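You operate a simulated robot arm through the tools that you are given. There is no shell and no other tool. Be economical: measure what you need, move in short steps, check, and stop when the job is done.

You run a simulated robot arm. Do the job below in one go: nothing can be reset, and whatever is moved stays where it is left.

Task
Wax the dry patch on the wooden worktop with the pad.
Fine: lay the pad back and close the tin. A coat counts when it lies all over at full strength: go over it till it gets no stronger.

Only the result counts: the job must be done as asked and must still hold three seconds after the hand-in. Knocking over, shifting, dropping, spilling or breaking anything else fails it.

Robot
A 6-joint arm with a two-finger parallel gripper, fixed in place. Base frame: the origin is at the foot of the arm, x ahead of it, y to its left, z up. Readings come in mm, degrees, newtons and seconds.
With the tool pointing down near the work surface it reaches from about 480 to 880 mm from the base axis. Its first joint turns from -115.0 to 115.0 degrees. Payload 4.2 kg.
The TCP is the grasp point between the finger pads, 23 mm short of the fingertips. In the tool frame z runs along the fingers and y along their closing line. Largest opening 94 mm; finger width 38, thickness 10; the body of the gripper, 54 by 96 mm, starts 39 mm behind the TCP.
Orientation is that of the tool frame in the base frame, as a unit quaternion [w, x, y, z]. With the fingers straight down and closing along the base's y, the tool's x points along the base's -x, its y along +y and its z along -z.

Tools
- The arm moves only by the tool nudge_tool. Its argument "moves" is a list of rows, each an object of numbers (a shift or turn left out is 0, a gripper value left out holds the last): "x", "y", "z": the shift along the tool's x, y, z in units of 400 mm (1.0 is 400 mm); "rx", "ry", "rz": the turn, a rotation vector about the tool's x, y, z in units of 90 degrees (1.0 is 90 degrees); "claw": the finger opening in cm, from 0 to 9.4. In form: [{"x": .., "y": .., "z": .., "rx": .., "ry": .., "rz": .., "claw": ..}, ...]. A call has 1 to 20 rows; each row is the pose to reach, as a shift and turn from the pose commanded when the call began, along the tool's axes at that moment. A call with a number of a shift or a turn outside -1 to 1 is refused whole. A row lasts 0.2 s, in which the tool goes at most 50 mm and 8.6 degrees; a call with a longer step from one row to the next is refused whole, and so is a gripper value outside its range. Where a pose cannot be reached the arm comes as near as it can. A force on the tool above 40 N (or 10 N above the force at the start of the call, whichever is more), or a blocked arm, ends the call early, and 0.2 s more pass. The fingers move at their own pace (about 108 mm/s each) and stop on an object; they squeeze with about 22 N. The grip force told is the motor's: it shows also when the fingers shut on nothing. Time passes only in rows, and 0.2 s behind the last, so rows that repeat a pose let the fingers close. The reply holds the time, the measured pose of the TCP, the force on the tool along the base axes, the opening and the grip force, in the units named above and with some noise, with the torque about the TCP (base axes, N m) and any sound that the robot's microphone picked up.
- Cameras (640 x 400 px; columns grow to the right, rows downward): "scene" is fixed at [49, 650.1, 1452.7]; the picture's right is [-0.66, -0.75, 0.00], its down [-0.28, 0.24, -0.93] and it looks along [0.70, -0.61, -0.37] (base axes); focal length 352 px, centre (320, 200). "wrist" rides on the gripper at [86, 16, -75] in the tool frame; the picture's right is [-0.18, 0.98, 0.00], its down [-0.58, -0.11, -0.81] and it looks along [-0.79, -0.15, 0.59] (tool axes); focal length 243 px, centre (320, 200). There is no depth. A picture from a camera that has moved, and an enlarged one, comes with that camera's place and axes in the base frame and with its lens.
- get_image(camera): a new picture of that camera. It takes no simulated time.
- move_column(by): slides the trunk up (or, below 0, down) by that many mm; the arm rides with it, the base frame stays. It gives what a move gives, with no picture.
- zoom(camera, box): a new picture of the part [left, top, right, bottom] of that camera's present view, enlarged. It takes no simulated time.
- sign_off(): hands the job in; it is judged then, once.

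Go step by step. Nothing tells you positions but the pictures and the camera data: compare them with the known pose of the tool, close in by small moves and look again before you grip or let go. The budget is 120 turns and 64 pictures, counting those below and the enlarged ones. Unless the task says otherwise, let go and move clear before handing in, and close with one line.

The tools are called after "Emit:" as a command line: name --argument value ..., lists and objects as JSON in quotes. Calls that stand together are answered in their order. nudge_tool: Moves the arm, as the interface text tells. Its arguments: {"type":"object","properties":{"moves":{"type":"array","items":{"type":"object","properties":{"x":{"type":"number"},"y":{"type":"number"},"z":{"type":"number"},"rx":{"type":"number"},"ry":{"type":"number"},"rz":{"type":"number"},"claw":{"type":"number"}}}}},"required":["moves"]} The other tools are called the same way: move_column (by) slides the trunk up or down; get_image (camera) takes a picture; zoom (camera, box) takes an enlarged picture of a part of a camera's view; sign_off () hands the job in.

At the start:

```text
time: 0.0
eef_pos: [497.0, 76.0, 1189.8]
tcp_rot: [-0.001, 0.0, 1.0, -0.001]
contact_force: [0.9, 0.0, 0.1]
wrist_torque: [0.01, 0.03, 0.03]
grip_width: 94.0
finger_force: 0.1
trunk travel left (down, up): [-750.0, 240.0]
```

scene: 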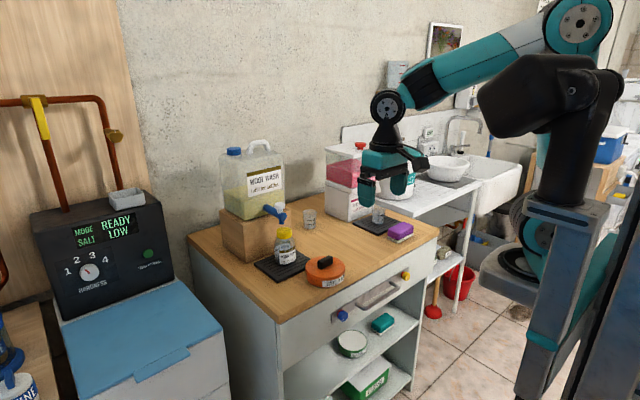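
wrist: 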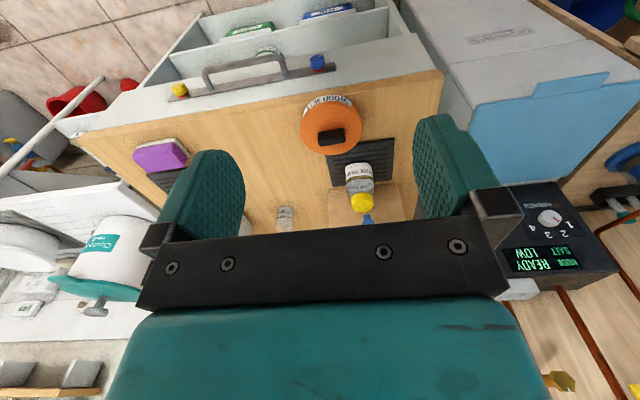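

I see a wooden worktop with an orange tin, a jar, a purple sponge and other things. I'll zoom in for detail first.

Emit:
zoom --camera "scene" --box '[180, 130, 450, 300]'

Emit:
zoom --camera "wrist" --box '[80, 0, 480, 250]'

Emit:
zoom --camera "scene" --box '[280, 230, 450, 400]'

```text
2.35 times, centred on (315, 215) of scene
camera zoom: at [49.0, 650.1, 1452.7], right [-0.66, -0.75, 0.0], down [-0.28, 0.24, -0.93], along [0.7, -0.61, -0.37], focal length 828 px, centre (332, 165)
```

zoom: 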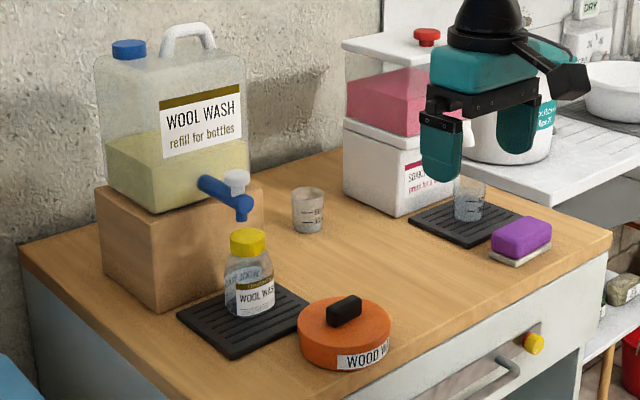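

```text
1.60 times, centred on (280, 125) of wrist
camera zoom: at [410.7, 91.6, 1264.6], right [0.18, 0.98, 0.0], down [0.58, -0.11, 0.81], along [0.79, -0.15, -0.59], focal length 388 px, centre (384, 320)
```

zoom: 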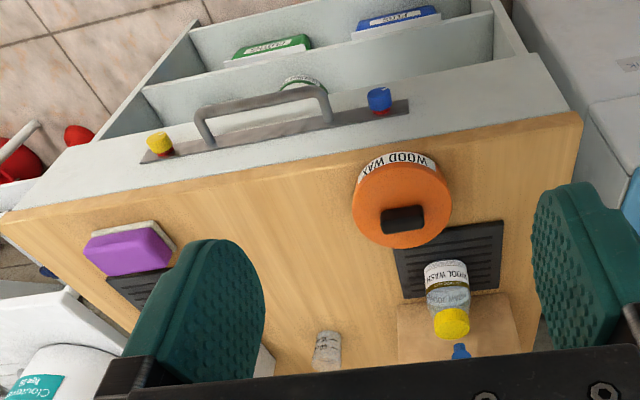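

```text
2.35 times, centred on (365, 315) of scene
camera zoom: at [49.0, 650.1, 1452.7], right [-0.66, -0.75, 0.0], down [-0.28, 0.24, -0.93], along [0.7, -0.61, -0.37], focal length 828 px, centre (214, -71)
```

zoom: 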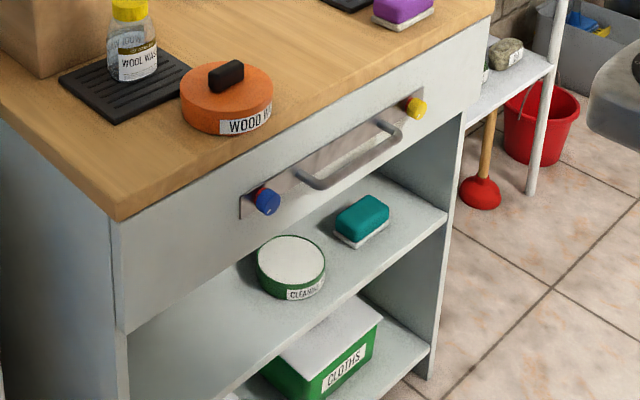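

The orange tin's knob is around (709, 56, 900), and no dry patch is obvious yet. I'll zoom in harder on the bare worktop.

Emit:
zoom --camera "scene" --box '[290, 205, 410, 280]'

Emit:
zoom --camera "wrist" --box '[190, 80, 350, 230]'

```text
5.33 times, centred on (350, 242) of scene
camera zoom: at [49.0, 650.1, 1452.7], right [-0.66, -0.75, 0.0], down [-0.28, 0.24, -0.93], along [0.7, -0.61, -0.37], focal length 1876 px, centre (160, -27)
```

zoom: 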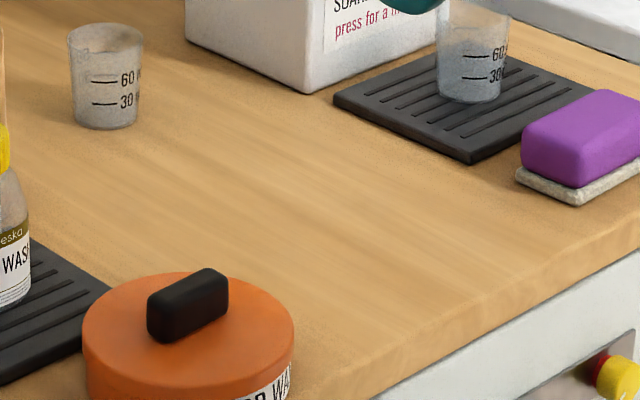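

```text
2.67 times, centred on (270, 155) of wrist
camera zoom: at [410.7, 91.6, 1264.6], right [0.18, 0.98, 0.0], down [0.58, -0.11, 0.81], along [0.79, -0.15, -0.59], focal length 647 px, centre (453, 320)
```

zoom: 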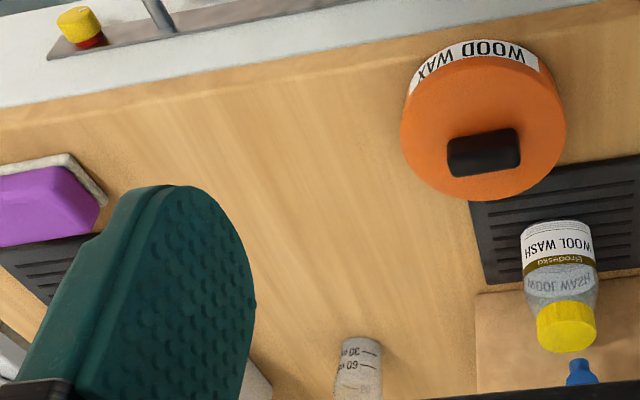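

There seems to be a paler, streaky area between the tin and the purple pad. I'll lower the trunk a bit for a closer look.

Emit:
move_column --by -130

Emit:
get_image --camera "wrist"

```text
time: 1.6
eef_pos: [495.7, 76.8, 1061.0]
tcp_rot: [0.0, 0.0, 1.0, 0.0]
contact_force: [0.5, 0.0, 0.2]
wrist_torque: [0.02, 0.01, -0.01]
grip_width: 93.8
finger_force: 0.0
trunk travel left (down, up): [-620.0, 370.0]
```

```text
56 pictures are left
camera wrist: at [410.7, 91.6, 1134.6], right [0.18, 0.98, 0.0], down [0.58, -0.11, 0.81], along [0.79, -0.15, -0.59], focal length 243 px, centre (320, 200)
```

wrist: 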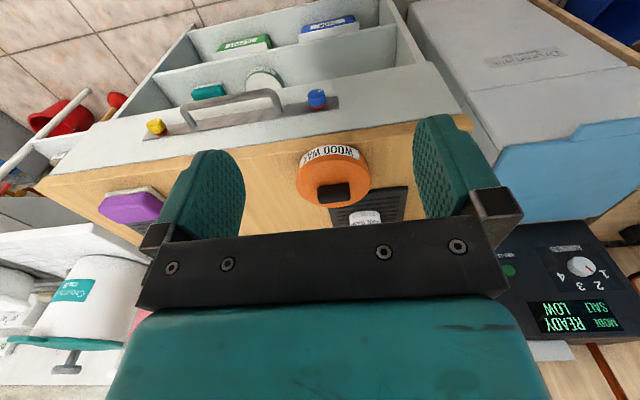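

The view is too flat, so I'll tilt the tool to look down on the worktop, moving forward and to the right.

Emit:
nudge_tool --moves '[{"x": -0.06, "y": -0.04, "z": -0.06, "ry": 0.09}, {"x": -0.12, "y": -0.08, "z": -0.12, "ry": 0.18}, {"x": -0.18, "y": -0.12, "z": -0.18, "ry": 0.27}, {"x": -0.24, "y": -0.16, "z": -0.24, "ry": 0.36}, {"x": -0.3, "y": -0.2, "z": -0.3, "ry": 0.4}]'

Emit:
get_image --camera "wrist"

```text
time: 2.9
eef_pos: [608.7, -5.7, 1154.5]
tcp_rot: [-0.277, -0.083, 0.954, -0.08]
contact_force: [-3.1, 12.8, -21.0]
wrist_torque: [-1.98, -1.16, -0.4]
grip_width: 93.9
finger_force: 0.0
out of reach, approached as far as the arm can: row 3, 4, 5
trunk travel left (down, up): [-620.0, 370.0]
stopped in row 5: the force on the tool passed its limit at 240 N (the readings are from after the stop); the commanded pose is now the measured one
```

```text
55 pictures are left
camera wrist: at [573.8, 14.5, 1261.5], right [-0.05, 0.98, -0.21], down [0.92, 0.12, 0.37], along [0.38, -0.17, -0.91], focal length 243 px, centre (320, 200)
```

wrist: 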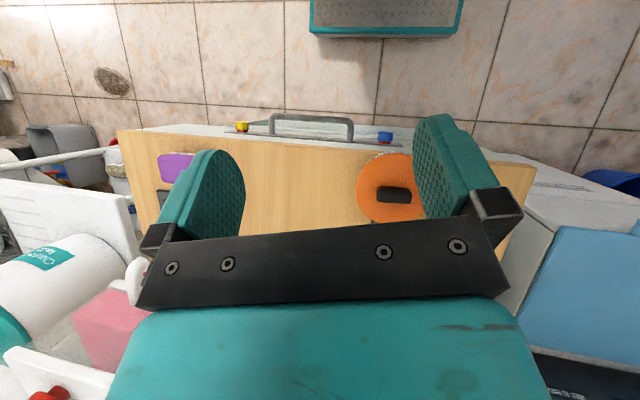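

Something stopped the arm, perhaps self-contact at the wrist. I'll check the scene.

Emit:
get_image --camera "scene"

Emit:
zoom --camera "wrist" --box '[120, 120, 440, 240]'

```text
54 pictures are left
```

scene: 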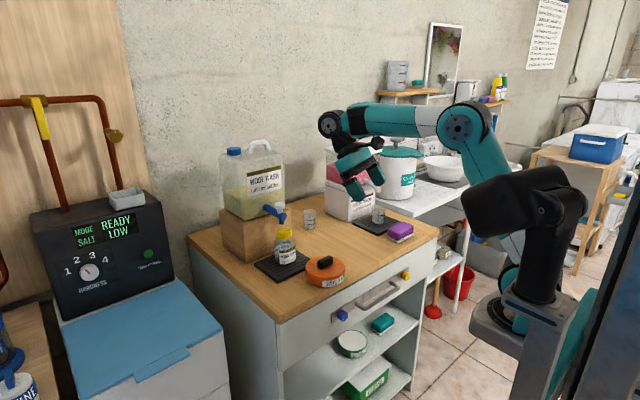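

```text
2.00 times, centred on (280, 180) of wrist
camera zoom: at [573.8, 14.5, 1261.5], right [-0.05, 0.98, -0.21], down [0.92, 0.12, 0.37], along [0.38, -0.17, -0.91], focal length 485 px, centre (400, 240)
```

zoom: 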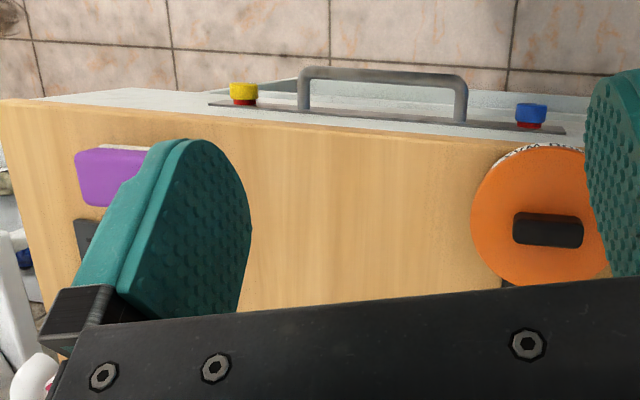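

Nothing has moved; the stop was the arm's own wrist limit. I'll zoom the scene camera on the free worktop again.

Emit:
zoom --camera "scene" --box '[300, 205, 400, 268]'

Emit:
nudge_tool --moves '[{"ry": -0.09}, {"ry": -0.18, "z": -0.02}]'

```text
6.35 times, centred on (350, 236) of scene
camera zoom: at [49.0, 650.1, 1452.7], right [-0.66, -0.75, 0.0], down [-0.28, 0.24, -0.93], along [0.7, -0.61, -0.37], focal length 2234 px, centre (130, -32)
```

zoom: 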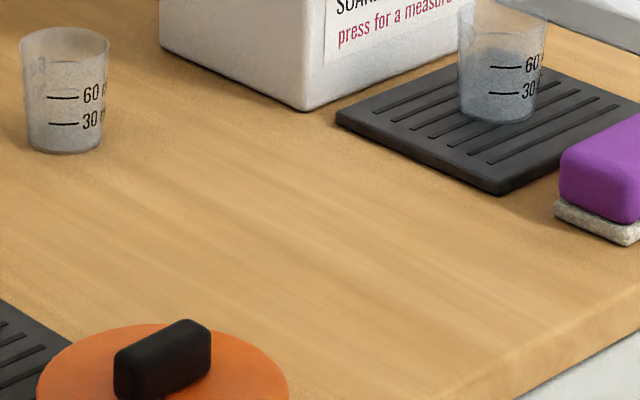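

```text
time: 3.5
eef_pos: [613.7, -2.1, 1161.6]
tcp_rot: [-0.142, -0.095, 0.983, -0.067]
contact_force: [0.0, 0.1, -0.3]
wrist_torque: [-0.02, 0.01, -0.02]
grip_width: 94.1
finger_force: 0.0
trunk travel left (down, up): [-620.0, 370.0]
```

I estimate the worktop at z≈842, the pad near (722, -293) and the pale area around (780, -110). I'll straighten the tool and move over to view it.

Emit:
nudge_tool --moves '[{"rx": -0.029, "ry": -0.061, "rz": 0.04}, {"rx": -0.058, "ry": -0.122, "rz": 0.08}, {"rx": -0.086, "ry": -0.182, "rz": 0.121}]'

Emit:
nudge_tool --moves '[{"x": 0.05, "y": -0.1}, {"x": 0.1, "y": -0.2}]'

Emit:
get_image --camera "wrist"

```text
time: 4.3
eef_pos: [631.9, 2.0, 1194.3]
tcp_rot: [-0.002, 0.0, 1.0, 0.001]
contact_force: [0.7, 0.0, 0.0]
wrist_torque: [-0.01, 0.0, 0.0]
grip_width: 94.1
finger_force: 0.1
out of reach, approached as far as the arm can: row 2, 3
trunk travel left (down, up): [-620.0, 370.0]
```

```text
time: 4.9
eef_pos: [601.6, -79.4, 1213.1]
tcp_rot: [-0.003, -0.003, 1.0, 0.0]
contact_force: [0.6, 0.7, -0.1]
wrist_torque: [-0.01, 0.01, 0.0]
grip_width: 93.9
finger_force: 0.1
out of reach, approached as far as the arm can: row 1, 2
trunk travel left (down, up): [-620.0, 370.0]
```

```text
51 pictures are left
camera wrist: at [515.5, -64.4, 1287.4], right [0.18, 0.98, 0.0], down [0.59, -0.11, 0.8], along [0.79, -0.14, -0.59], focal length 243 px, centre (320, 200)
```

wrist: 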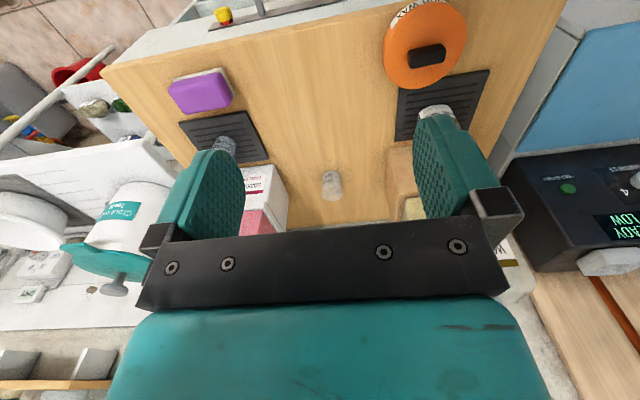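

Good view. I'll zoom in on the middle of the top.

Emit:
zoom --camera "wrist" --box '[220, 20, 420, 160]'

Emit:
zoom --camera "wrist" --box '[100, 0, 540, 230]'

```text
2.86 times, centred on (320, 90) of wrist
camera zoom: at [515.5, -64.4, 1287.4], right [0.18, 0.98, 0.0], down [0.59, -0.11, 0.8], along [0.79, -0.14, -0.59], focal length 693 px, centre (320, 514)
```

zoom: 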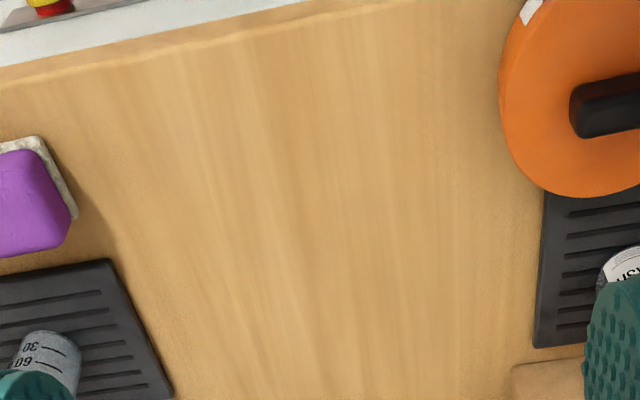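

```text
1.45 times, centred on (320, 115) of wrist
camera zoom: at [515.5, -64.4, 1287.4], right [0.18, 0.98, 0.0], down [0.59, -0.11, 0.8], along [0.79, -0.14, -0.59], focal length 353 px, centre (320, 324)
```

zoom: 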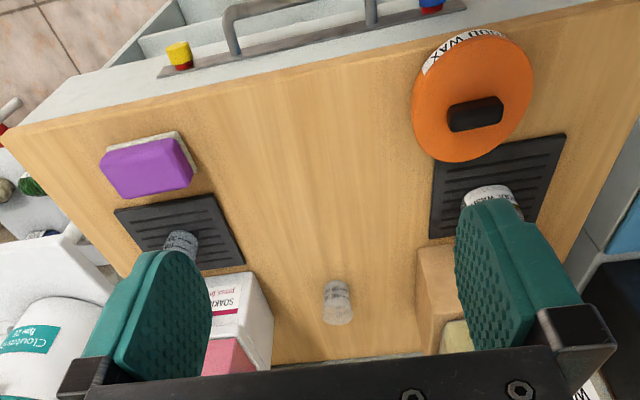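

I'll enlarge further to find the patch's edges.

Emit:
zoom --camera "wrist" --box '[235, 30, 325, 90]'

Emit:
zoom --camera "wrist" --box '[310, 30, 400, 90]'

Emit:
zoom --camera "wrist" --box '[255, 80, 400, 180]'

```text
6.67 times, centred on (280, 60) of wrist
camera zoom: at [515.5, -64.4, 1287.4], right [0.18, 0.98, 0.0], down [0.59, -0.11, 0.8], along [0.79, -0.14, -0.59], focal length 1618 px, centre (587, 1133)
```

zoom: 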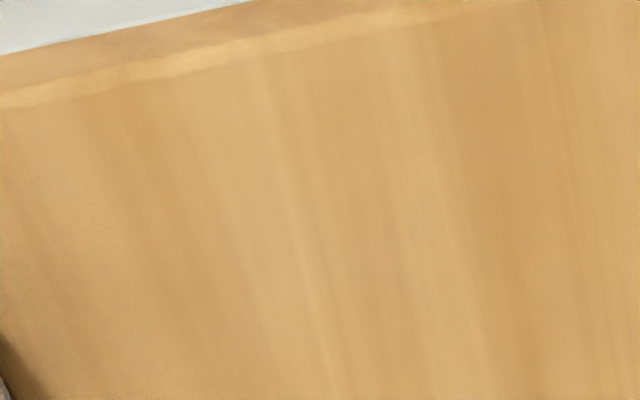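

```text
6.67 times, centred on (355, 60) of wrist
camera zoom: at [515.5, -64.4, 1287.4], right [0.18, 0.98, 0.0], down [0.59, -0.11, 0.8], along [0.79, -0.14, -0.59], focal length 1618 px, centre (87, 1133)
```

zoom: 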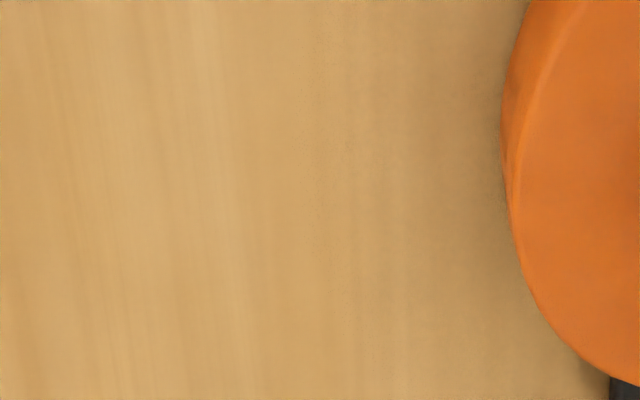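

```text
4.00 times, centred on (328, 130) of wrist
camera zoom: at [515.5, -64.4, 1287.4], right [0.18, 0.98, 0.0], down [0.59, -0.11, 0.8], along [0.79, -0.14, -0.59], focal length 970 px, centre (290, 480)
```

zoom: 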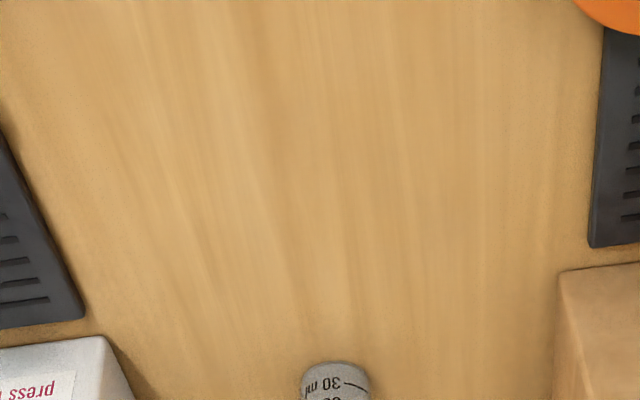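

There's no clear edge in the middle. I'll check the other parts of the worktop and the table at the left.

Emit:
zoom --camera "scene" --box '[180, 215, 330, 325]'

Emit:
zoom --camera "scene" --box '[340, 190, 450, 260]'

Emit:
zoom --camera "wrist" --box '[440, 0, 580, 150]'

```text
3.64 times, centred on (255, 270) of scene
camera zoom: at [49.0, 650.1, 1452.7], right [-0.66, -0.75, 0.0], down [-0.28, 0.24, -0.93], along [0.7, -0.61, -0.37], focal length 1279 px, centre (556, -54)
```

zoom: 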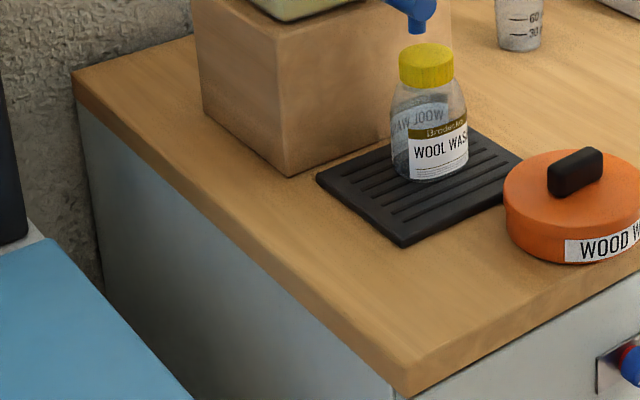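

```text
5.71 times, centred on (395, 225) of scene
camera zoom: at [49.0, 650.1, 1452.7], right [-0.66, -0.75, 0.0], down [-0.28, 0.24, -0.93], along [0.7, -0.61, -0.37], focal length 2011 px, centre (-109, 57)
```

zoom: 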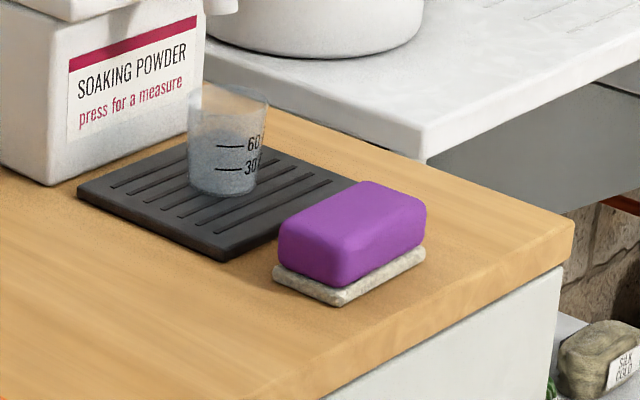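

```text
2.67 times, centred on (510, 75) of wrist
camera zoom: at [515.5, -64.4, 1287.4], right [0.18, 0.98, 0.0], down [0.59, -0.11, 0.8], along [0.79, -0.14, -0.59], focal length 647 px, centre (-187, 533)
```

zoom: 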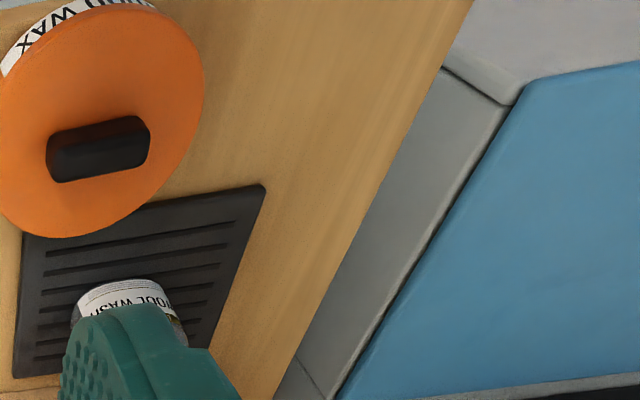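

No sharp patch edge is visible, only a paler centre zone, and the wax should reveal it as it goes on. The tin comes first, so I'll lower the trunk and approach the knob at about (700, 62, 905).

Emit:
move_column --by -200

Emit:
nudge_tool --moves '[{"y": 0.1}, {"y": 0.2}, {"y": 0.3}, {"y": 0.35}]'

Emit:
get_image --camera "wrist"

```text
time: 7.1
eef_pos: [600.5, -78.8, 1012.7]
tcp_rot: [-0.002, -0.002, 1.0, -0.001]
contact_force: [-0.2, 0.0, -0.8]
wrist_torque: [-0.02, 0.0, -0.01]
grip_width: 94.2
finger_force: 0.1
trunk travel left (down, up): [-420.0, 570.0]
```

```text
time: 8.1
eef_pos: [599.2, 63.8, 1013.6]
tcp_rot: [-0.002, -0.001, 1.0, 0.0]
contact_force: [0.2, 0.9, 0.2]
wrist_torque: [0.02, 0.01, 0.02]
grip_width: 94.2
finger_force: 0.2
trunk travel left (down, up): [-420.0, 570.0]
```

```text
42 pictures are left
camera wrist: at [513.2, 77.2, 1088.0], right [0.18, 0.98, 0.0], down [0.58, -0.11, 0.8], along [0.79, -0.15, -0.59], focal length 243 px, centre (320, 200)
```

wrist: 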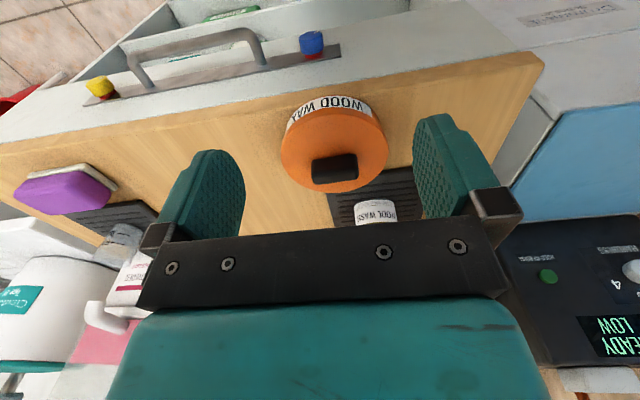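

I'll zoom on the tin to get the knob's pose.

Emit:
zoom --camera "wrist" --box '[270, 80, 430, 230]'

Emit:
zoom --camera "scene" --box '[270, 220, 380, 300]'

```text
2.67 times, centred on (350, 155) of wrist
camera zoom: at [513.2, 77.2, 1088.0], right [0.18, 0.98, 0.0], down [0.58, -0.11, 0.8], along [0.79, -0.15, -0.59], focal length 647 px, centre (240, 320)
```

zoom: 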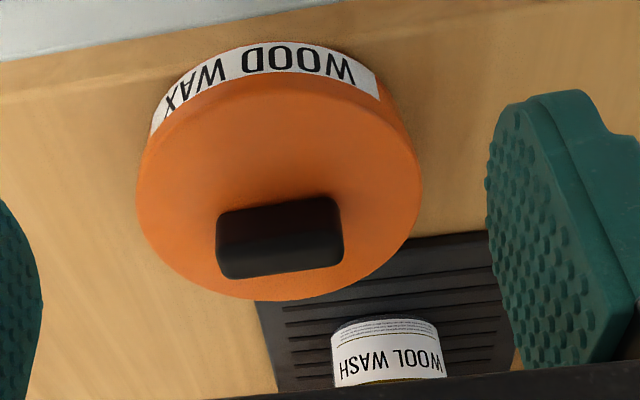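

```text
5.00 times, centred on (325, 260) of scene
camera zoom: at [49.0, 650.1, 1452.7], right [-0.66, -0.75, 0.0], down [-0.28, 0.24, -0.93], along [0.7, -0.61, -0.37], focal length 1759 px, centre (295, -100)
```

zoom: 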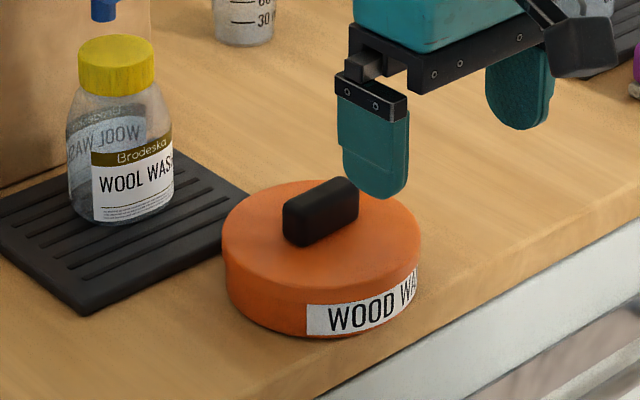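

The knob centre is at about (706, 57, 900), its long axis along y, ~48 mm long. I'll go above it, then descend.

Emit:
nudge_tool --moves '[{"x": -0.1, "y": -0.017}, {"x": -0.2, "y": -0.017}, {"x": -0.268, "y": -0.017}, {"x": -0.268, "y": -0.017, "z": 0.1}, {"x": -0.268, "y": -0.017, "z": 0.15}]'

Emit:
zoom --camera "scene" --box '[270, 200, 390, 290]'

```text
time: 9.3
eef_pos: [708.4, 55.5, 951.8]
tcp_rot: [-0.001, -0.001, 1.0, 0.0]
contact_force: [-0.4, -0.1, 0.2]
wrist_torque: [0.01, -0.02, 0.02]
grip_width: 94.1
finger_force: 0.1
trunk travel left (down, up): [-420.0, 570.0]
```

```text
4.44 times, centred on (330, 245) of scene
camera zoom: at [49.0, 650.1, 1452.7], right [-0.66, -0.75, 0.0], down [-0.28, 0.24, -0.93], along [0.7, -0.61, -0.37], focal length 1564 px, centre (276, 0)
```

zoom: 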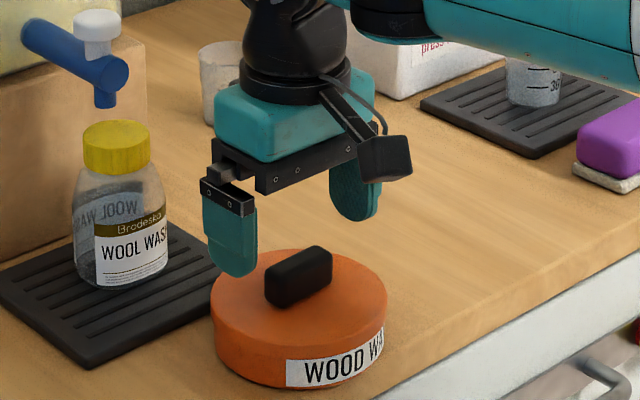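

The fingers straddle the knob. I'll descend to ~914 and close.

Emit:
nudge_tool --moves '[{"z": 0.05}, {"z": 0.095}, {"z": 0.095, "claw": 3}, {"z": 0.095, "claw": 3}, {"z": 0.095, "claw": 3}, {"z": 0.095, "claw": 3}]'

```text
time: 10.0
eef_pos: [708.9, 56.0, 920.9]
tcp_rot: [0.005, -0.001, 1.0, 0.002]
contact_force: [1.7, 11.7, 11.5]
wrist_torque: [0.03, 0.07, -0.12]
grip_width: 49.4
finger_force: 21.5
trunk travel left (down, up): [-420.0, 570.0]
stopped in row 3: the force on the tool passed its limit at 45 N (the readings are from after the stop); the commanded pose is now the measured one
```

It's gripped on the knob at 49 mm. I'll lift gently and look.

Emit:
nudge_tool --moves '[{"z": -0.01, "claw": 3}, {"z": -0.03, "claw": 3}, {"z": -0.06, "claw": 3}, {"z": -0.1, "claw": 3}]'

Emit:
zoom --camera "scene" --box '[240, 190, 400, 300]'

```text
time: 11.0
eef_pos: [709.5, 51.7, 960.3]
tcp_rot: [0.002, 0.002, 1.0, 0.001]
contact_force: [0.0, -0.4, -0.3]
wrist_torque: [-0.03, 0.01, 0.02]
grip_width: 49.4
finger_force: 22.2
trunk travel left (down, up): [-420.0, 570.0]
heard: snap
```

```text
3.64 times, centred on (320, 245) of scene
camera zoom: at [49.0, 650.1, 1452.7], right [-0.66, -0.75, 0.0], down [-0.28, 0.24, -0.93], along [0.7, -0.61, -0.37], focal length 1279 px, centre (320, 36)
```

zoom: 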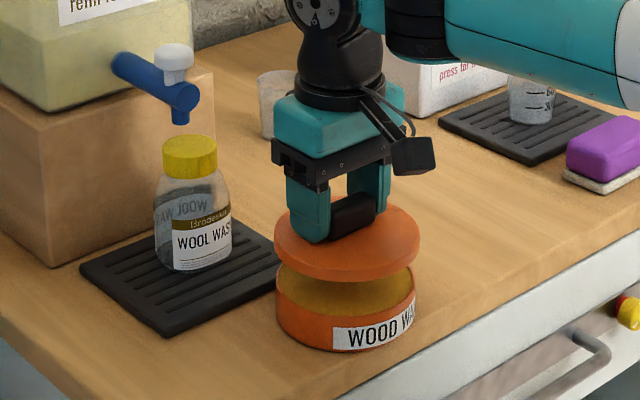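

The lid came off with a snap. I'll carry it to the free front-left corner at about (713, 185) and lower it.

Emit:
nudge_tool --moves '[{"z": -0.03}, {"z": -0.03, "y": 0.1}, {"z": -0.03, "y": 0.2}, {"z": -0.03, "y": 0.3}, {"z": -0.03, "y": 0.333, "x": -0.01}, {"z": 0.05, "y": 0.333, "x": -0.01}, {"z": 0.12, "y": 0.333, "x": -0.01}, {"z": 0.15, "y": 0.333, "x": -0.01}]'

Emit:
zoom --camera "scene" --box '[240, 200, 400, 320]'

```text
time: 12.8
eef_pos: [713.3, 184.4, 899.3]
tcp_rot: [0.002, 0.001, 1.0, 0.001]
contact_force: [0.5, 0.4, -0.4]
wrist_torque: [0.01, 0.0, 0.0]
grip_width: 49.4
finger_force: 22.0
trunk travel left (down, up): [-420.0, 570.0]
```

```text
3.33 times, centred on (320, 260) of scene
camera zoom: at [49.0, 650.1, 1452.7], right [-0.66, -0.75, 0.0], down [-0.28, 0.24, -0.93], along [0.7, -0.61, -0.37], focal length 1173 px, centre (320, 0)
```

zoom: 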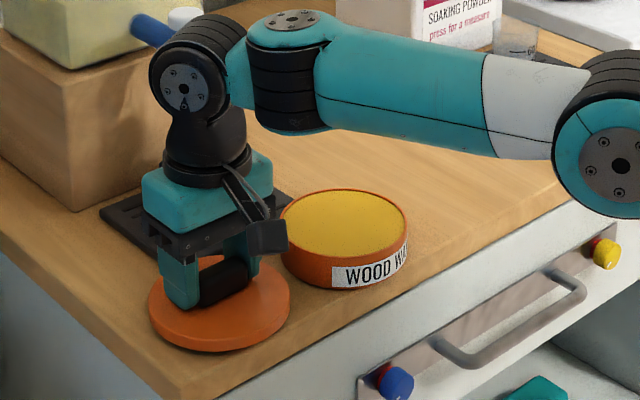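

The lid is hanging over free wood. I'll lower until contact.

Emit:
nudge_tool --moves '[{"z": 0.015}, {"z": 0.025}, {"z": 0.035}, {"z": 0.045}, {"z": 0.055}, {"z": 0.065}]'

```text
time: 13.9
eef_pos: [714.5, 185.3, 886.3]
tcp_rot: [0.008, 0.001, 1.0, 0.004]
contact_force: [-3.2, -2.7, 14.9]
wrist_torque: [-0.58, 0.67, -0.08]
grip_width: 49.4
finger_force: 21.9
trunk travel left (down, up): [-420.0, 570.0]
stopped in row 5: the force on the tool passed its limit at 44 N (the readings are from after the stop); the commanded pose is now the measured one
```

It rests on the wood. I'll release and rise.

Emit:
nudge_tool --moves '[{"claw": 9.4}, {"claw": 9.4}, {"claw": 9.4}, {"z": -0.1}, {"z": -0.2}, {"z": -0.3}]'

Emit:
nudge_tool --moves '[{"x": 0.1, "y": -0.06}, {"x": 0.2, "y": -0.12}, {"x": 0.22, "y": -0.24}, {"x": 0.22, "y": -0.36}, {"x": 0.22, "y": -0.48}, {"x": 0.22, "y": -0.6}, {"x": 0.22, "y": -0.72}, {"x": 0.22, "y": -0.84}, {"x": 0.22, "y": -0.96}]'

Emit:
get_image --camera "wrist"

Emit:
get_image --camera "scene"

```text
time: 15.3
eef_pos: [712.9, 184.0, 1003.3]
tcp_rot: [0.006, 0.001, 1.0, 0.004]
contact_force: [-0.8, -0.3, 0.4]
wrist_torque: [0.0, -0.04, 0.05]
grip_width: 93.8
finger_force: 0.1
trunk travel left (down, up): [-420.0, 570.0]
```

```text
time: 17.3
eef_pos: [624.1, -201.0, 1002.6]
tcp_rot: [0.007, 0.001, 1.0, 0.004]
contact_force: [-0.9, 0.0, -0.6]
wrist_torque: [0.02, -0.02, -0.01]
grip_width: 93.9
finger_force: 0.0
trunk travel left (down, up): [-420.0, 570.0]
```

```text
36 pictures are left
camera wrist: at [537.4, -186.1, 1075.1], right [0.19, 0.98, 0.01], down [0.57, -0.12, 0.81], along [0.8, -0.14, -0.58], focal length 243 px, centre (320, 200)
```

wrist: 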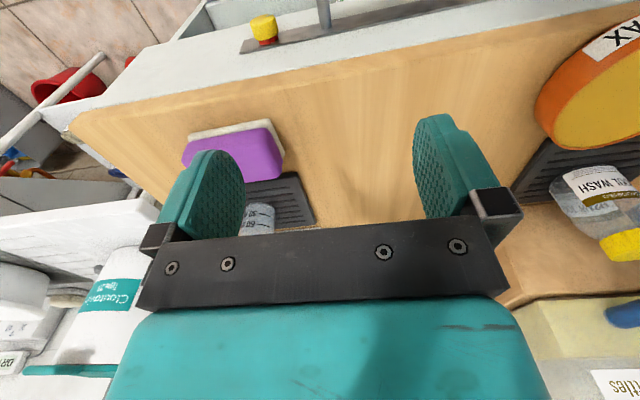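

```text
35 pictures are left
```

scene: 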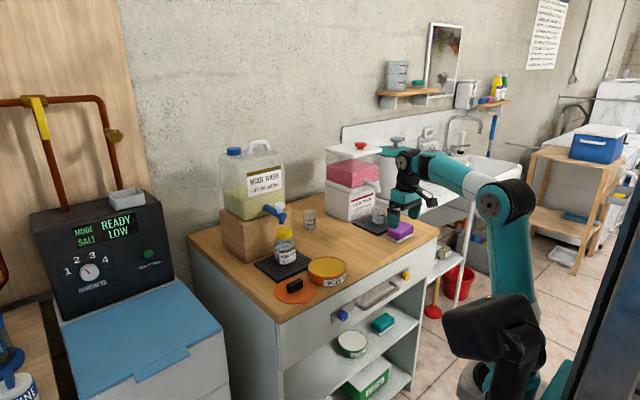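

The lid is down and the tin is open. Now I'll zoom in on the pad and the patch area.

Emit:
zoom --camera "wrist" --box '[150, 60, 450, 240]'

Emit:
zoom --camera "scene" --box '[350, 185, 450, 255]'

```text
2.13 times, centred on (300, 150) of wrist
camera zoom: at [537.4, -186.1, 1075.1], right [0.19, 0.98, 0.01], down [0.57, -0.12, 0.81], along [0.8, -0.14, -0.58], focal length 518 px, centre (363, 307)
```

zoom: 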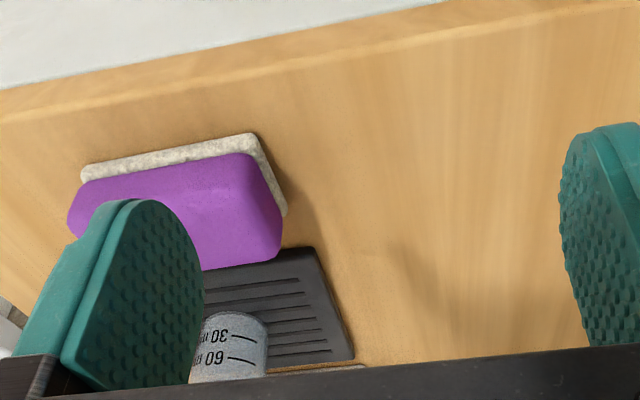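

```text
5.71 times, centred on (400, 220) of scene
camera zoom: at [49.0, 650.1, 1452.7], right [-0.66, -0.75, 0.0], down [-0.28, 0.24, -0.93], along [0.7, -0.61, -0.37], focal length 2011 px, centre (-137, 86)
```

zoom: 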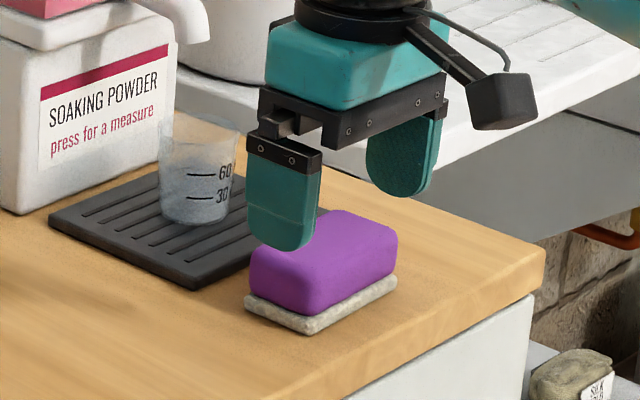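

The pad's long side lies along y (~98 mm), so it must be gripped across x (~50 mm). Its centre is about (715, -316), and I'll turn the tool 90° and hover above it.

Emit:
nudge_tool --moves '[{"x": -0.02, "y": -0.03, "rz": 0.09}, {"x": -0.04, "y": -0.06, "rz": 0.18}, {"x": -0.06, "y": -0.09, "rz": 0.27}, {"x": -0.08, "y": -0.12, "rz": 0.36}, {"x": -0.1, "y": -0.15, "rz": 0.45}, {"x": -0.12, "y": -0.18, "rz": 0.54}, {"x": -0.14, "y": -0.21, "rz": 0.63}, {"x": -0.16, "y": -0.24, "rz": 0.72}, {"x": -0.18, "y": -0.26, "rz": 0.81}, {"x": -0.2, "y": -0.28, "rz": 0.9}, {"x": -0.2275, "y": -0.28, "rz": 0.99}, {"x": -0.2275, "y": -0.28, "z": 0.05, "rz": 1.0}, {"x": -0.2275, "y": -0.28, "z": 0.1, "rz": 1.0}]'

Emit:
get_image --camera "wrist"

Emit:
zoom --camera "scene" --box '[350, 175, 450, 255]'

```text
time: 20.1
eef_pos: [713.3, -309.7, 960.0]
tcp_rot: [0.003, 0.708, 0.706, 0.008]
contact_force: [-0.3, 0.1, 0.3]
wrist_torque: [-0.01, -0.04, -0.03]
grip_width: 93.9
finger_force: 0.0
out of reach, approached as far as the arm can: row 5, 6, 7
trunk travel left (down, up): [-420.0, 570.0]
```

```text
32 pictures are left
camera wrist: at [730.1, -225.9, 1035.8], right [0.98, -0.19, 0.01], down [-0.12, -0.59, 0.8], along [-0.14, -0.79, -0.6], focal length 243 px, centre (320, 200)
```

wrist: 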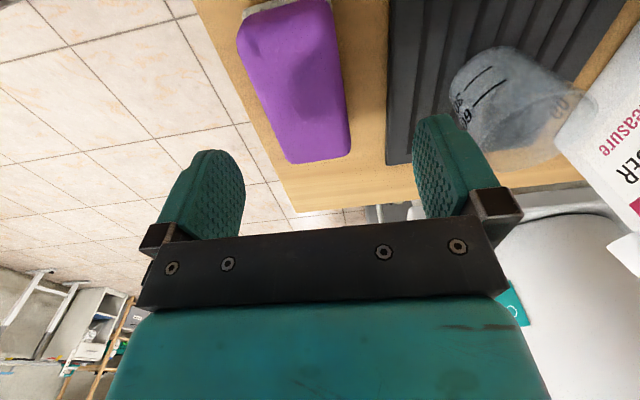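

```text
5.00 times, centred on (400, 215) of scene
camera zoom: at [49.0, 650.1, 1452.7], right [-0.66, -0.75, 0.0], down [-0.28, 0.24, -0.93], along [0.7, -0.61, -0.37], focal length 1759 px, centre (-80, 125)
```

zoom: 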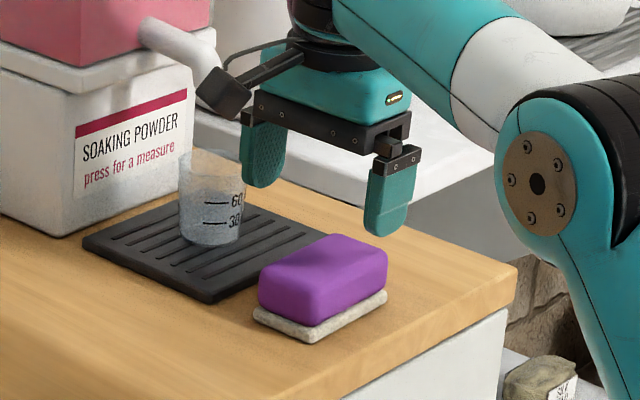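

Re-measured, the pad's centre is about (706, -311) and the worktop is nearer z≈852. I'll shift and descend most of the way.

Emit:
nudge_tool --moves '[{"y": -0.018, "x": -0.003}, {"y": -0.018, "x": -0.003, "z": 0.07}, {"y": -0.018, "x": -0.003, "z": 0.12}]'

Emit:
zoom --camera "scene" --box '[350, 185, 450, 255]'

Emit:
get_image --camera "wrist"

```text
time: 20.9
eef_pos: [707.8, -313.1, 913.4]
tcp_rot: [0.003, 0.708, 0.707, 0.008]
contact_force: [0.2, -0.4, -0.7]
wrist_torque: [-0.02, -0.01, -0.03]
grip_width: 94.2
finger_force: 0.0
trunk travel left (down, up): [-420.0, 570.0]
```

```text
5.71 times, centred on (400, 220) of scene
camera zoom: at [49.0, 650.1, 1452.7], right [-0.66, -0.75, 0.0], down [-0.28, 0.24, -0.93], along [0.7, -0.61, -0.37], focal length 2011 px, centre (-137, 86)
```

zoom: 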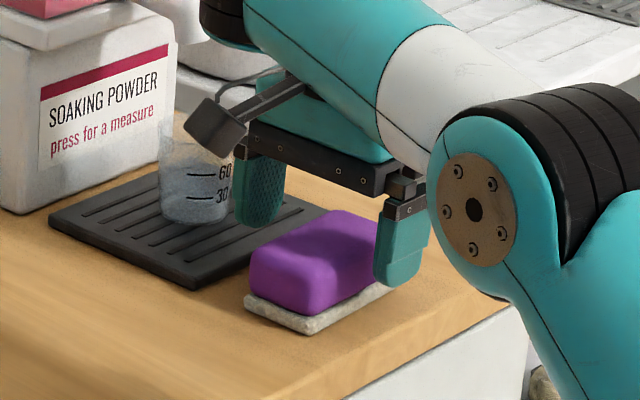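

```text
29 pictures are left
camera wrist: at [723.8, -227.7, 988.2], right [0.98, -0.19, 0.01], down [-0.12, -0.59, 0.8], along [-0.14, -0.79, -0.6], focal length 243 px, centre (320, 200)
```

wrist: 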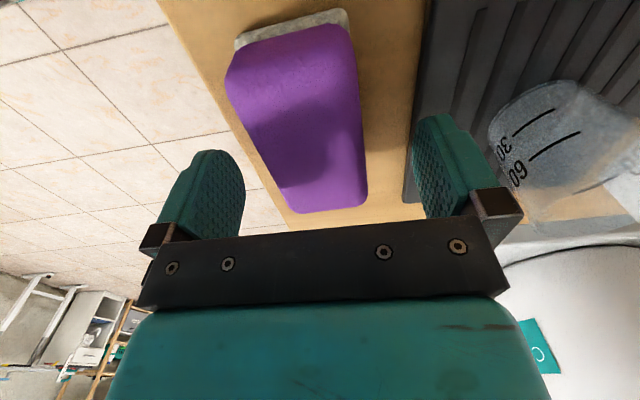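

The fingers straddle the pad. I'll descend to ~891 and close.

Emit:
nudge_tool --moves '[{"z": 0.03}, {"z": 0.055}, {"z": 0.055, "claw": 3}, {"z": 0.055, "claw": 3}, {"z": 0.055, "claw": 3}, {"z": 0.055, "claw": 3}]'

Emit:
zoom --camera "scene" --box '[350, 185, 450, 255]'

```text
time: 22.3
eef_pos: [715.6, -314.4, 896.3]
tcp_rot: [0.002, 0.709, 0.706, 0.006]
contact_force: [1.2, 0.4, 1.9]
wrist_torque: [0.01, 0.0, 0.01]
grip_width: 51.4
finger_force: 21.9
out of reach, approached as far as the arm can: row 1, 2, 3, 4, 5, 6
trunk travel left (down, up): [-420.0, 570.0]
```

```text
5.71 times, centred on (400, 220) of scene
camera zoom: at [49.0, 650.1, 1452.7], right [-0.66, -0.75, 0.0], down [-0.28, 0.24, -0.93], along [0.7, -0.61, -0.37], focal length 2011 px, centre (-137, 86)
```

zoom: 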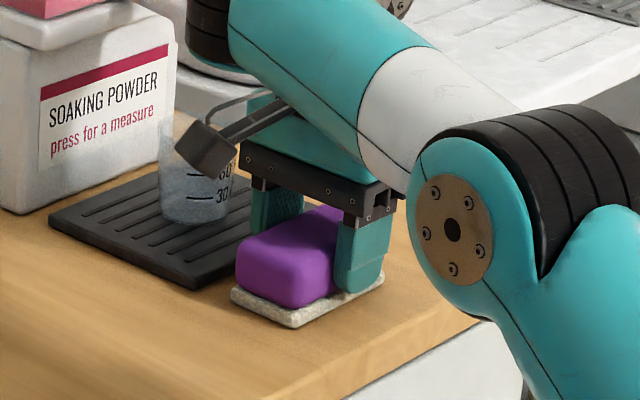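

The pad is gripped, but the arm is near its limit at this trunk height. I'll lift, then lower the trunk to give the arm a better working range.

Emit:
nudge_tool --moves '[{"z": -0.05}, {"z": -0.12}, {"z": -0.2}, {"z": -0.28}]'

Emit:
get_image --camera "scene"

```text
time: 23.3
eef_pos: [713.4, -315.0, 1008.1]
tcp_rot: [0.001, 0.708, 0.706, 0.008]
contact_force: [1.6, -0.1, -1.2]
wrist_torque: [0.02, -0.03, -0.04]
grip_width: 51.2
finger_force: 21.8
trunk travel left (down, up): [-420.0, 570.0]
```

```text
27 pictures are left
```

scene: 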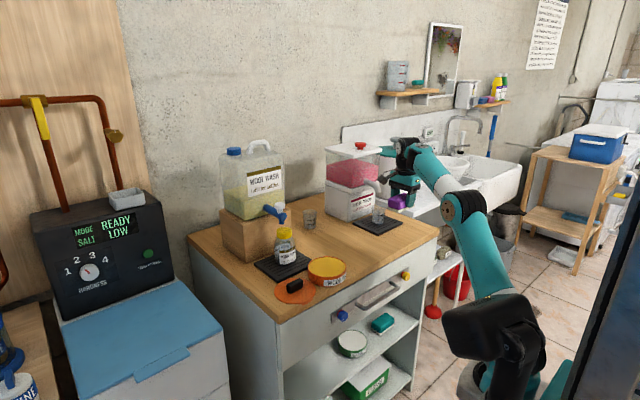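

The pad is held firmly. I'll lower the trunk 80 mm, keeping the pad well above the top.

Emit:
nudge_tool --moves '[{"x": 0.05, "z": -0.05}, {"x": 0.15, "z": -0.1}]'

Emit:
move_column --by -80

Emit:
nudge_tool --moves '[{"x": 0.1}, {"x": 0.2}, {"x": 0.3}, {"x": 0.4}, {"x": 0.5}, {"x": 0.6}, {"x": 0.7}, {"x": 0.765, "y": -0.005}]'

Emit:
zoom --camera "scene" --box '[240, 185, 400, 305]'

```text
time: 23.9
eef_pos: [714.5, -254.9, 1050.2]
tcp_rot: [0.002, 0.709, 0.706, 0.009]
contact_force: [0.7, 0.2, -1.1]
wrist_torque: [-0.02, 0.0, 0.0]
grip_width: 50.9
finger_force: 21.7
trunk travel left (down, up): [-420.0, 570.0]
```

```text
time: 25.1
eef_pos: [714.1, -255.8, 969.9]
tcp_rot: [0.002, 0.709, 0.706, 0.008]
contact_force: [0.3, 0.6, -0.2]
wrist_torque: [0.01, 0.0, 0.0]
grip_width: 51.3
finger_force: 21.9
trunk travel left (down, up): [-340.0, 650.0]
```

```text
time: 26.9
eef_pos: [713.9, 51.1, 971.3]
tcp_rot: [0.002, 0.708, 0.706, 0.008]
contact_force: [0.3, -0.3, -0.8]
wrist_torque: [-0.01, 0.01, 0.02]
grip_width: 51.2
finger_force: 21.5
trunk travel left (down, up): [-340.0, 650.0]
```

```text
3.33 times, centred on (320, 245) of scene
camera zoom: at [49.0, 650.1, 1452.7], right [-0.66, -0.75, 0.0], down [-0.28, 0.24, -0.93], along [0.7, -0.61, -0.37], focal length 1173 px, centre (320, 50)
```

zoom: 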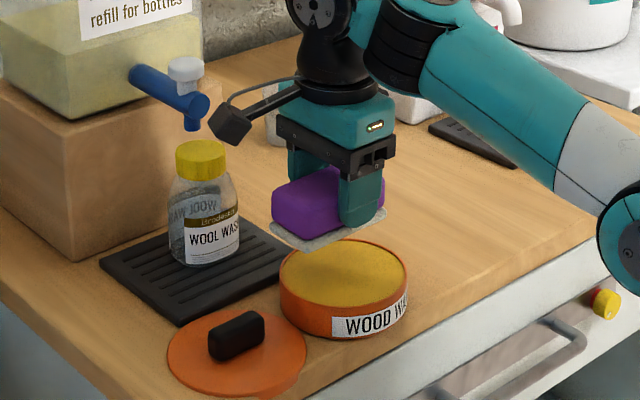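

The pad hovers over the tin. I'll lower gently to touch the wax.

Emit:
nudge_tool --moves '[{"y": -0.012, "z": 0.05}, {"y": -0.012, "z": 0.08}, {"y": -0.012, "z": 0.09}, {"y": -0.012, "z": 0.1}, {"y": -0.012, "z": 0.105}, {"y": -0.012, "z": 0.11}, {"y": -0.012, "z": 0.115}]'

Emit:
zoom --camera "scene" --box '[270, 205, 380, 295]'

```text
time: 28.5
eef_pos: [709.5, 51.3, 929.9]
tcp_rot: [0.004, 0.708, 0.706, 0.012]
contact_force: [10.5, 1.2, 25.5]
wrist_torque: [0.05, 0.1, -0.04]
grip_width: 51.8
finger_force: 22.0
trunk travel left (down, up): [-340.0, 650.0]
```

```text
4.44 times, centred on (325, 250) of scene
camera zoom: at [49.0, 650.1, 1452.7], right [-0.66, -0.75, 0.0], down [-0.28, 0.24, -0.93], along [0.7, -0.61, -0.37], focal length 1564 px, centre (298, -22)
```

zoom: 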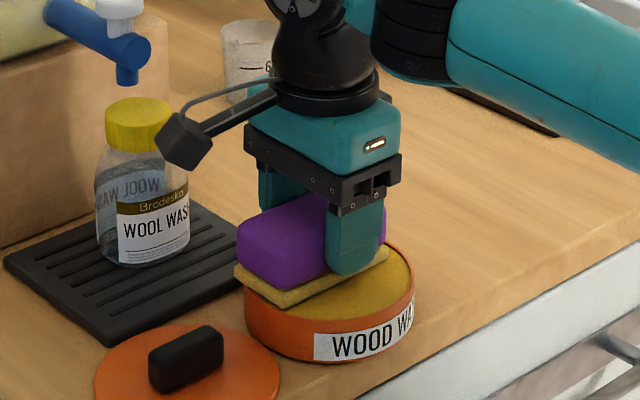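

The felt took on wax. I'll lift and take a look toward the patch from here.

Emit:
nudge_tool --moves '[{"z": -0.02}, {"z": -0.08}, {"z": -0.15}]'

Emit:
get_image --camera "wrist"

```text
time: 29.3
eef_pos: [708.8, 52.7, 983.9]
tcp_rot: [0.001, 0.707, 0.707, 0.007]
contact_force: [-1.3, -0.6, -0.6]
wrist_torque: [-0.01, -0.05, -0.03]
grip_width: 51.3
finger_force: 21.8
trunk travel left (down, up): [-340.0, 650.0]
```

```text
24 pictures are left
camera wrist: at [724.9, 136.8, 1059.1], right [0.98, -0.19, 0.01], down [-0.12, -0.59, 0.8], along [-0.14, -0.79, -0.6], focal length 243 px, centre (320, 200)
```

wrist: 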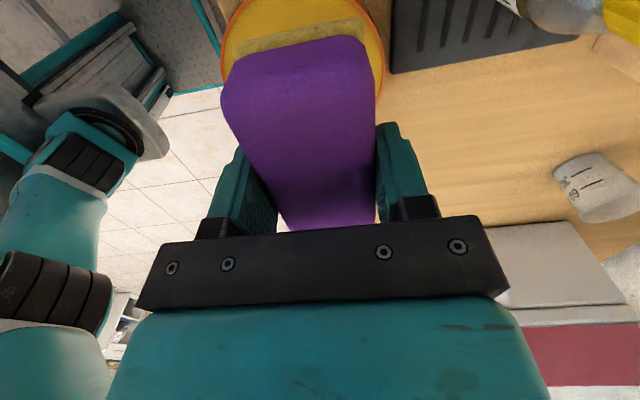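

I'll check the scene view of the centre of the top once more.

Emit:
zoom --camera "scene" --box '[290, 195, 450, 295]'

```text
4.00 times, centred on (370, 245) of scene
camera zoom: at [49.0, 650.1, 1452.7], right [-0.66, -0.75, 0.0], down [-0.28, 0.24, -0.93], along [0.7, -0.61, -0.37], focal length 1407 px, centre (120, 20)
```

zoom: 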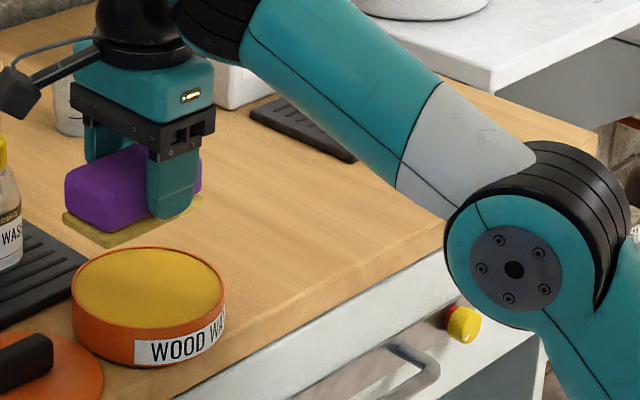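

I'll do a test stroke around (750, -120) and watch how the wood changes.

Emit:
nudge_tool --moves '[{"x": -0.1, "y": 0.03}, {"x": -0.2, "y": 0.06}, {"x": -0.3, "y": 0.09}, {"x": -0.4, "y": 0.1}, {"x": -0.43, "y": 0.1, "z": 0.07}, {"x": -0.43, "y": 0.1, "z": 0.14}, {"x": -0.43, "y": 0.1, "z": 0.19}, {"x": -0.43, "y": 0.1, "z": 0.21}, {"x": -0.43, "y": 0.1, "z": 0.22}, {"x": -0.43, "y": 0.1, "z": 0.225}, {"x": -0.43, "y": 0.1, "z": 0.23}]'

```text
time: 31.7
eef_pos: [750.1, -120.5, 896.0]
tcp_rot: [0.004, 0.708, 0.706, 0.01]
contact_force: [1.9, 1.4, 17.5]
wrist_torque: [0.21, 0.4, 0.02]
grip_width: 51.3
finger_force: 22.1
out of reach, approached as far as the arm can: row 4
trunk travel left (down, up): [-340.0, 650.0]
```

Contact is at 17 N. A few strokes along y, then lift and look.

Emit:
nudge_tool --moves '[{"x": 0.04}, {"x": 0.08}, {"x": 0.04}, {"x": 0.0}, {"x": -0.04}, {"x": -0.08}, {"x": -0.04}, {"x": 0.0}, {"x": 0.04}, {"x": 0.08}, {"x": 0.0}, {"x": -0.08}, {"x": 0.0}]'

Emit:
nudge_tool --moves '[{"z": -0.08}, {"z": -0.2, "x": 0.05}, {"z": -0.25, "x": 0.15, "y": -0.05}, {"z": -0.25, "x": 0.25, "y": -0.1}, {"z": -0.25, "x": 0.35, "y": -0.1}, {"z": -0.25, "x": 0.43, "y": -0.1}]'

Emit:
zoom --camera "scene" --box '[290, 195, 450, 295]'

```text
time: 34.5
eef_pos: [748.6, -119.9, 892.3]
tcp_rot: [0.001, 0.709, 0.706, 0.007]
contact_force: [0.1, -1.8, 6.1]
wrist_torque: [-0.03, 0.19, 0.21]
grip_width: 51.5
finger_force: 22.2
trunk travel left (down, up): [-340.0, 650.0]
```

```text
refused: row 2 steps farther than a row can; nothing moved
```

```text
4.00 times, centred on (370, 245) of scene
camera zoom: at [49.0, 650.1, 1452.7], right [-0.66, -0.75, 0.0], down [-0.28, 0.24, -0.93], along [0.7, -0.61, -0.37], focal length 1407 px, centre (120, 20)
```

zoom: 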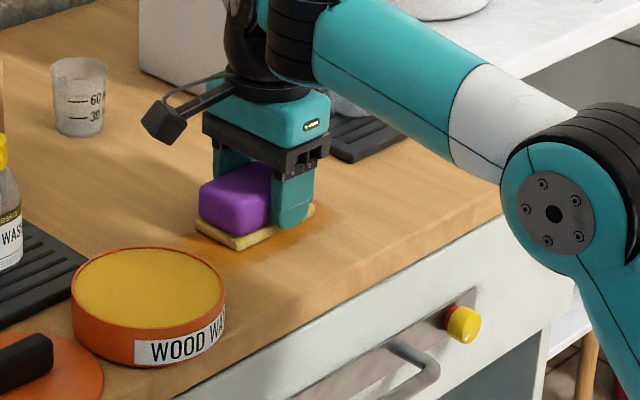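

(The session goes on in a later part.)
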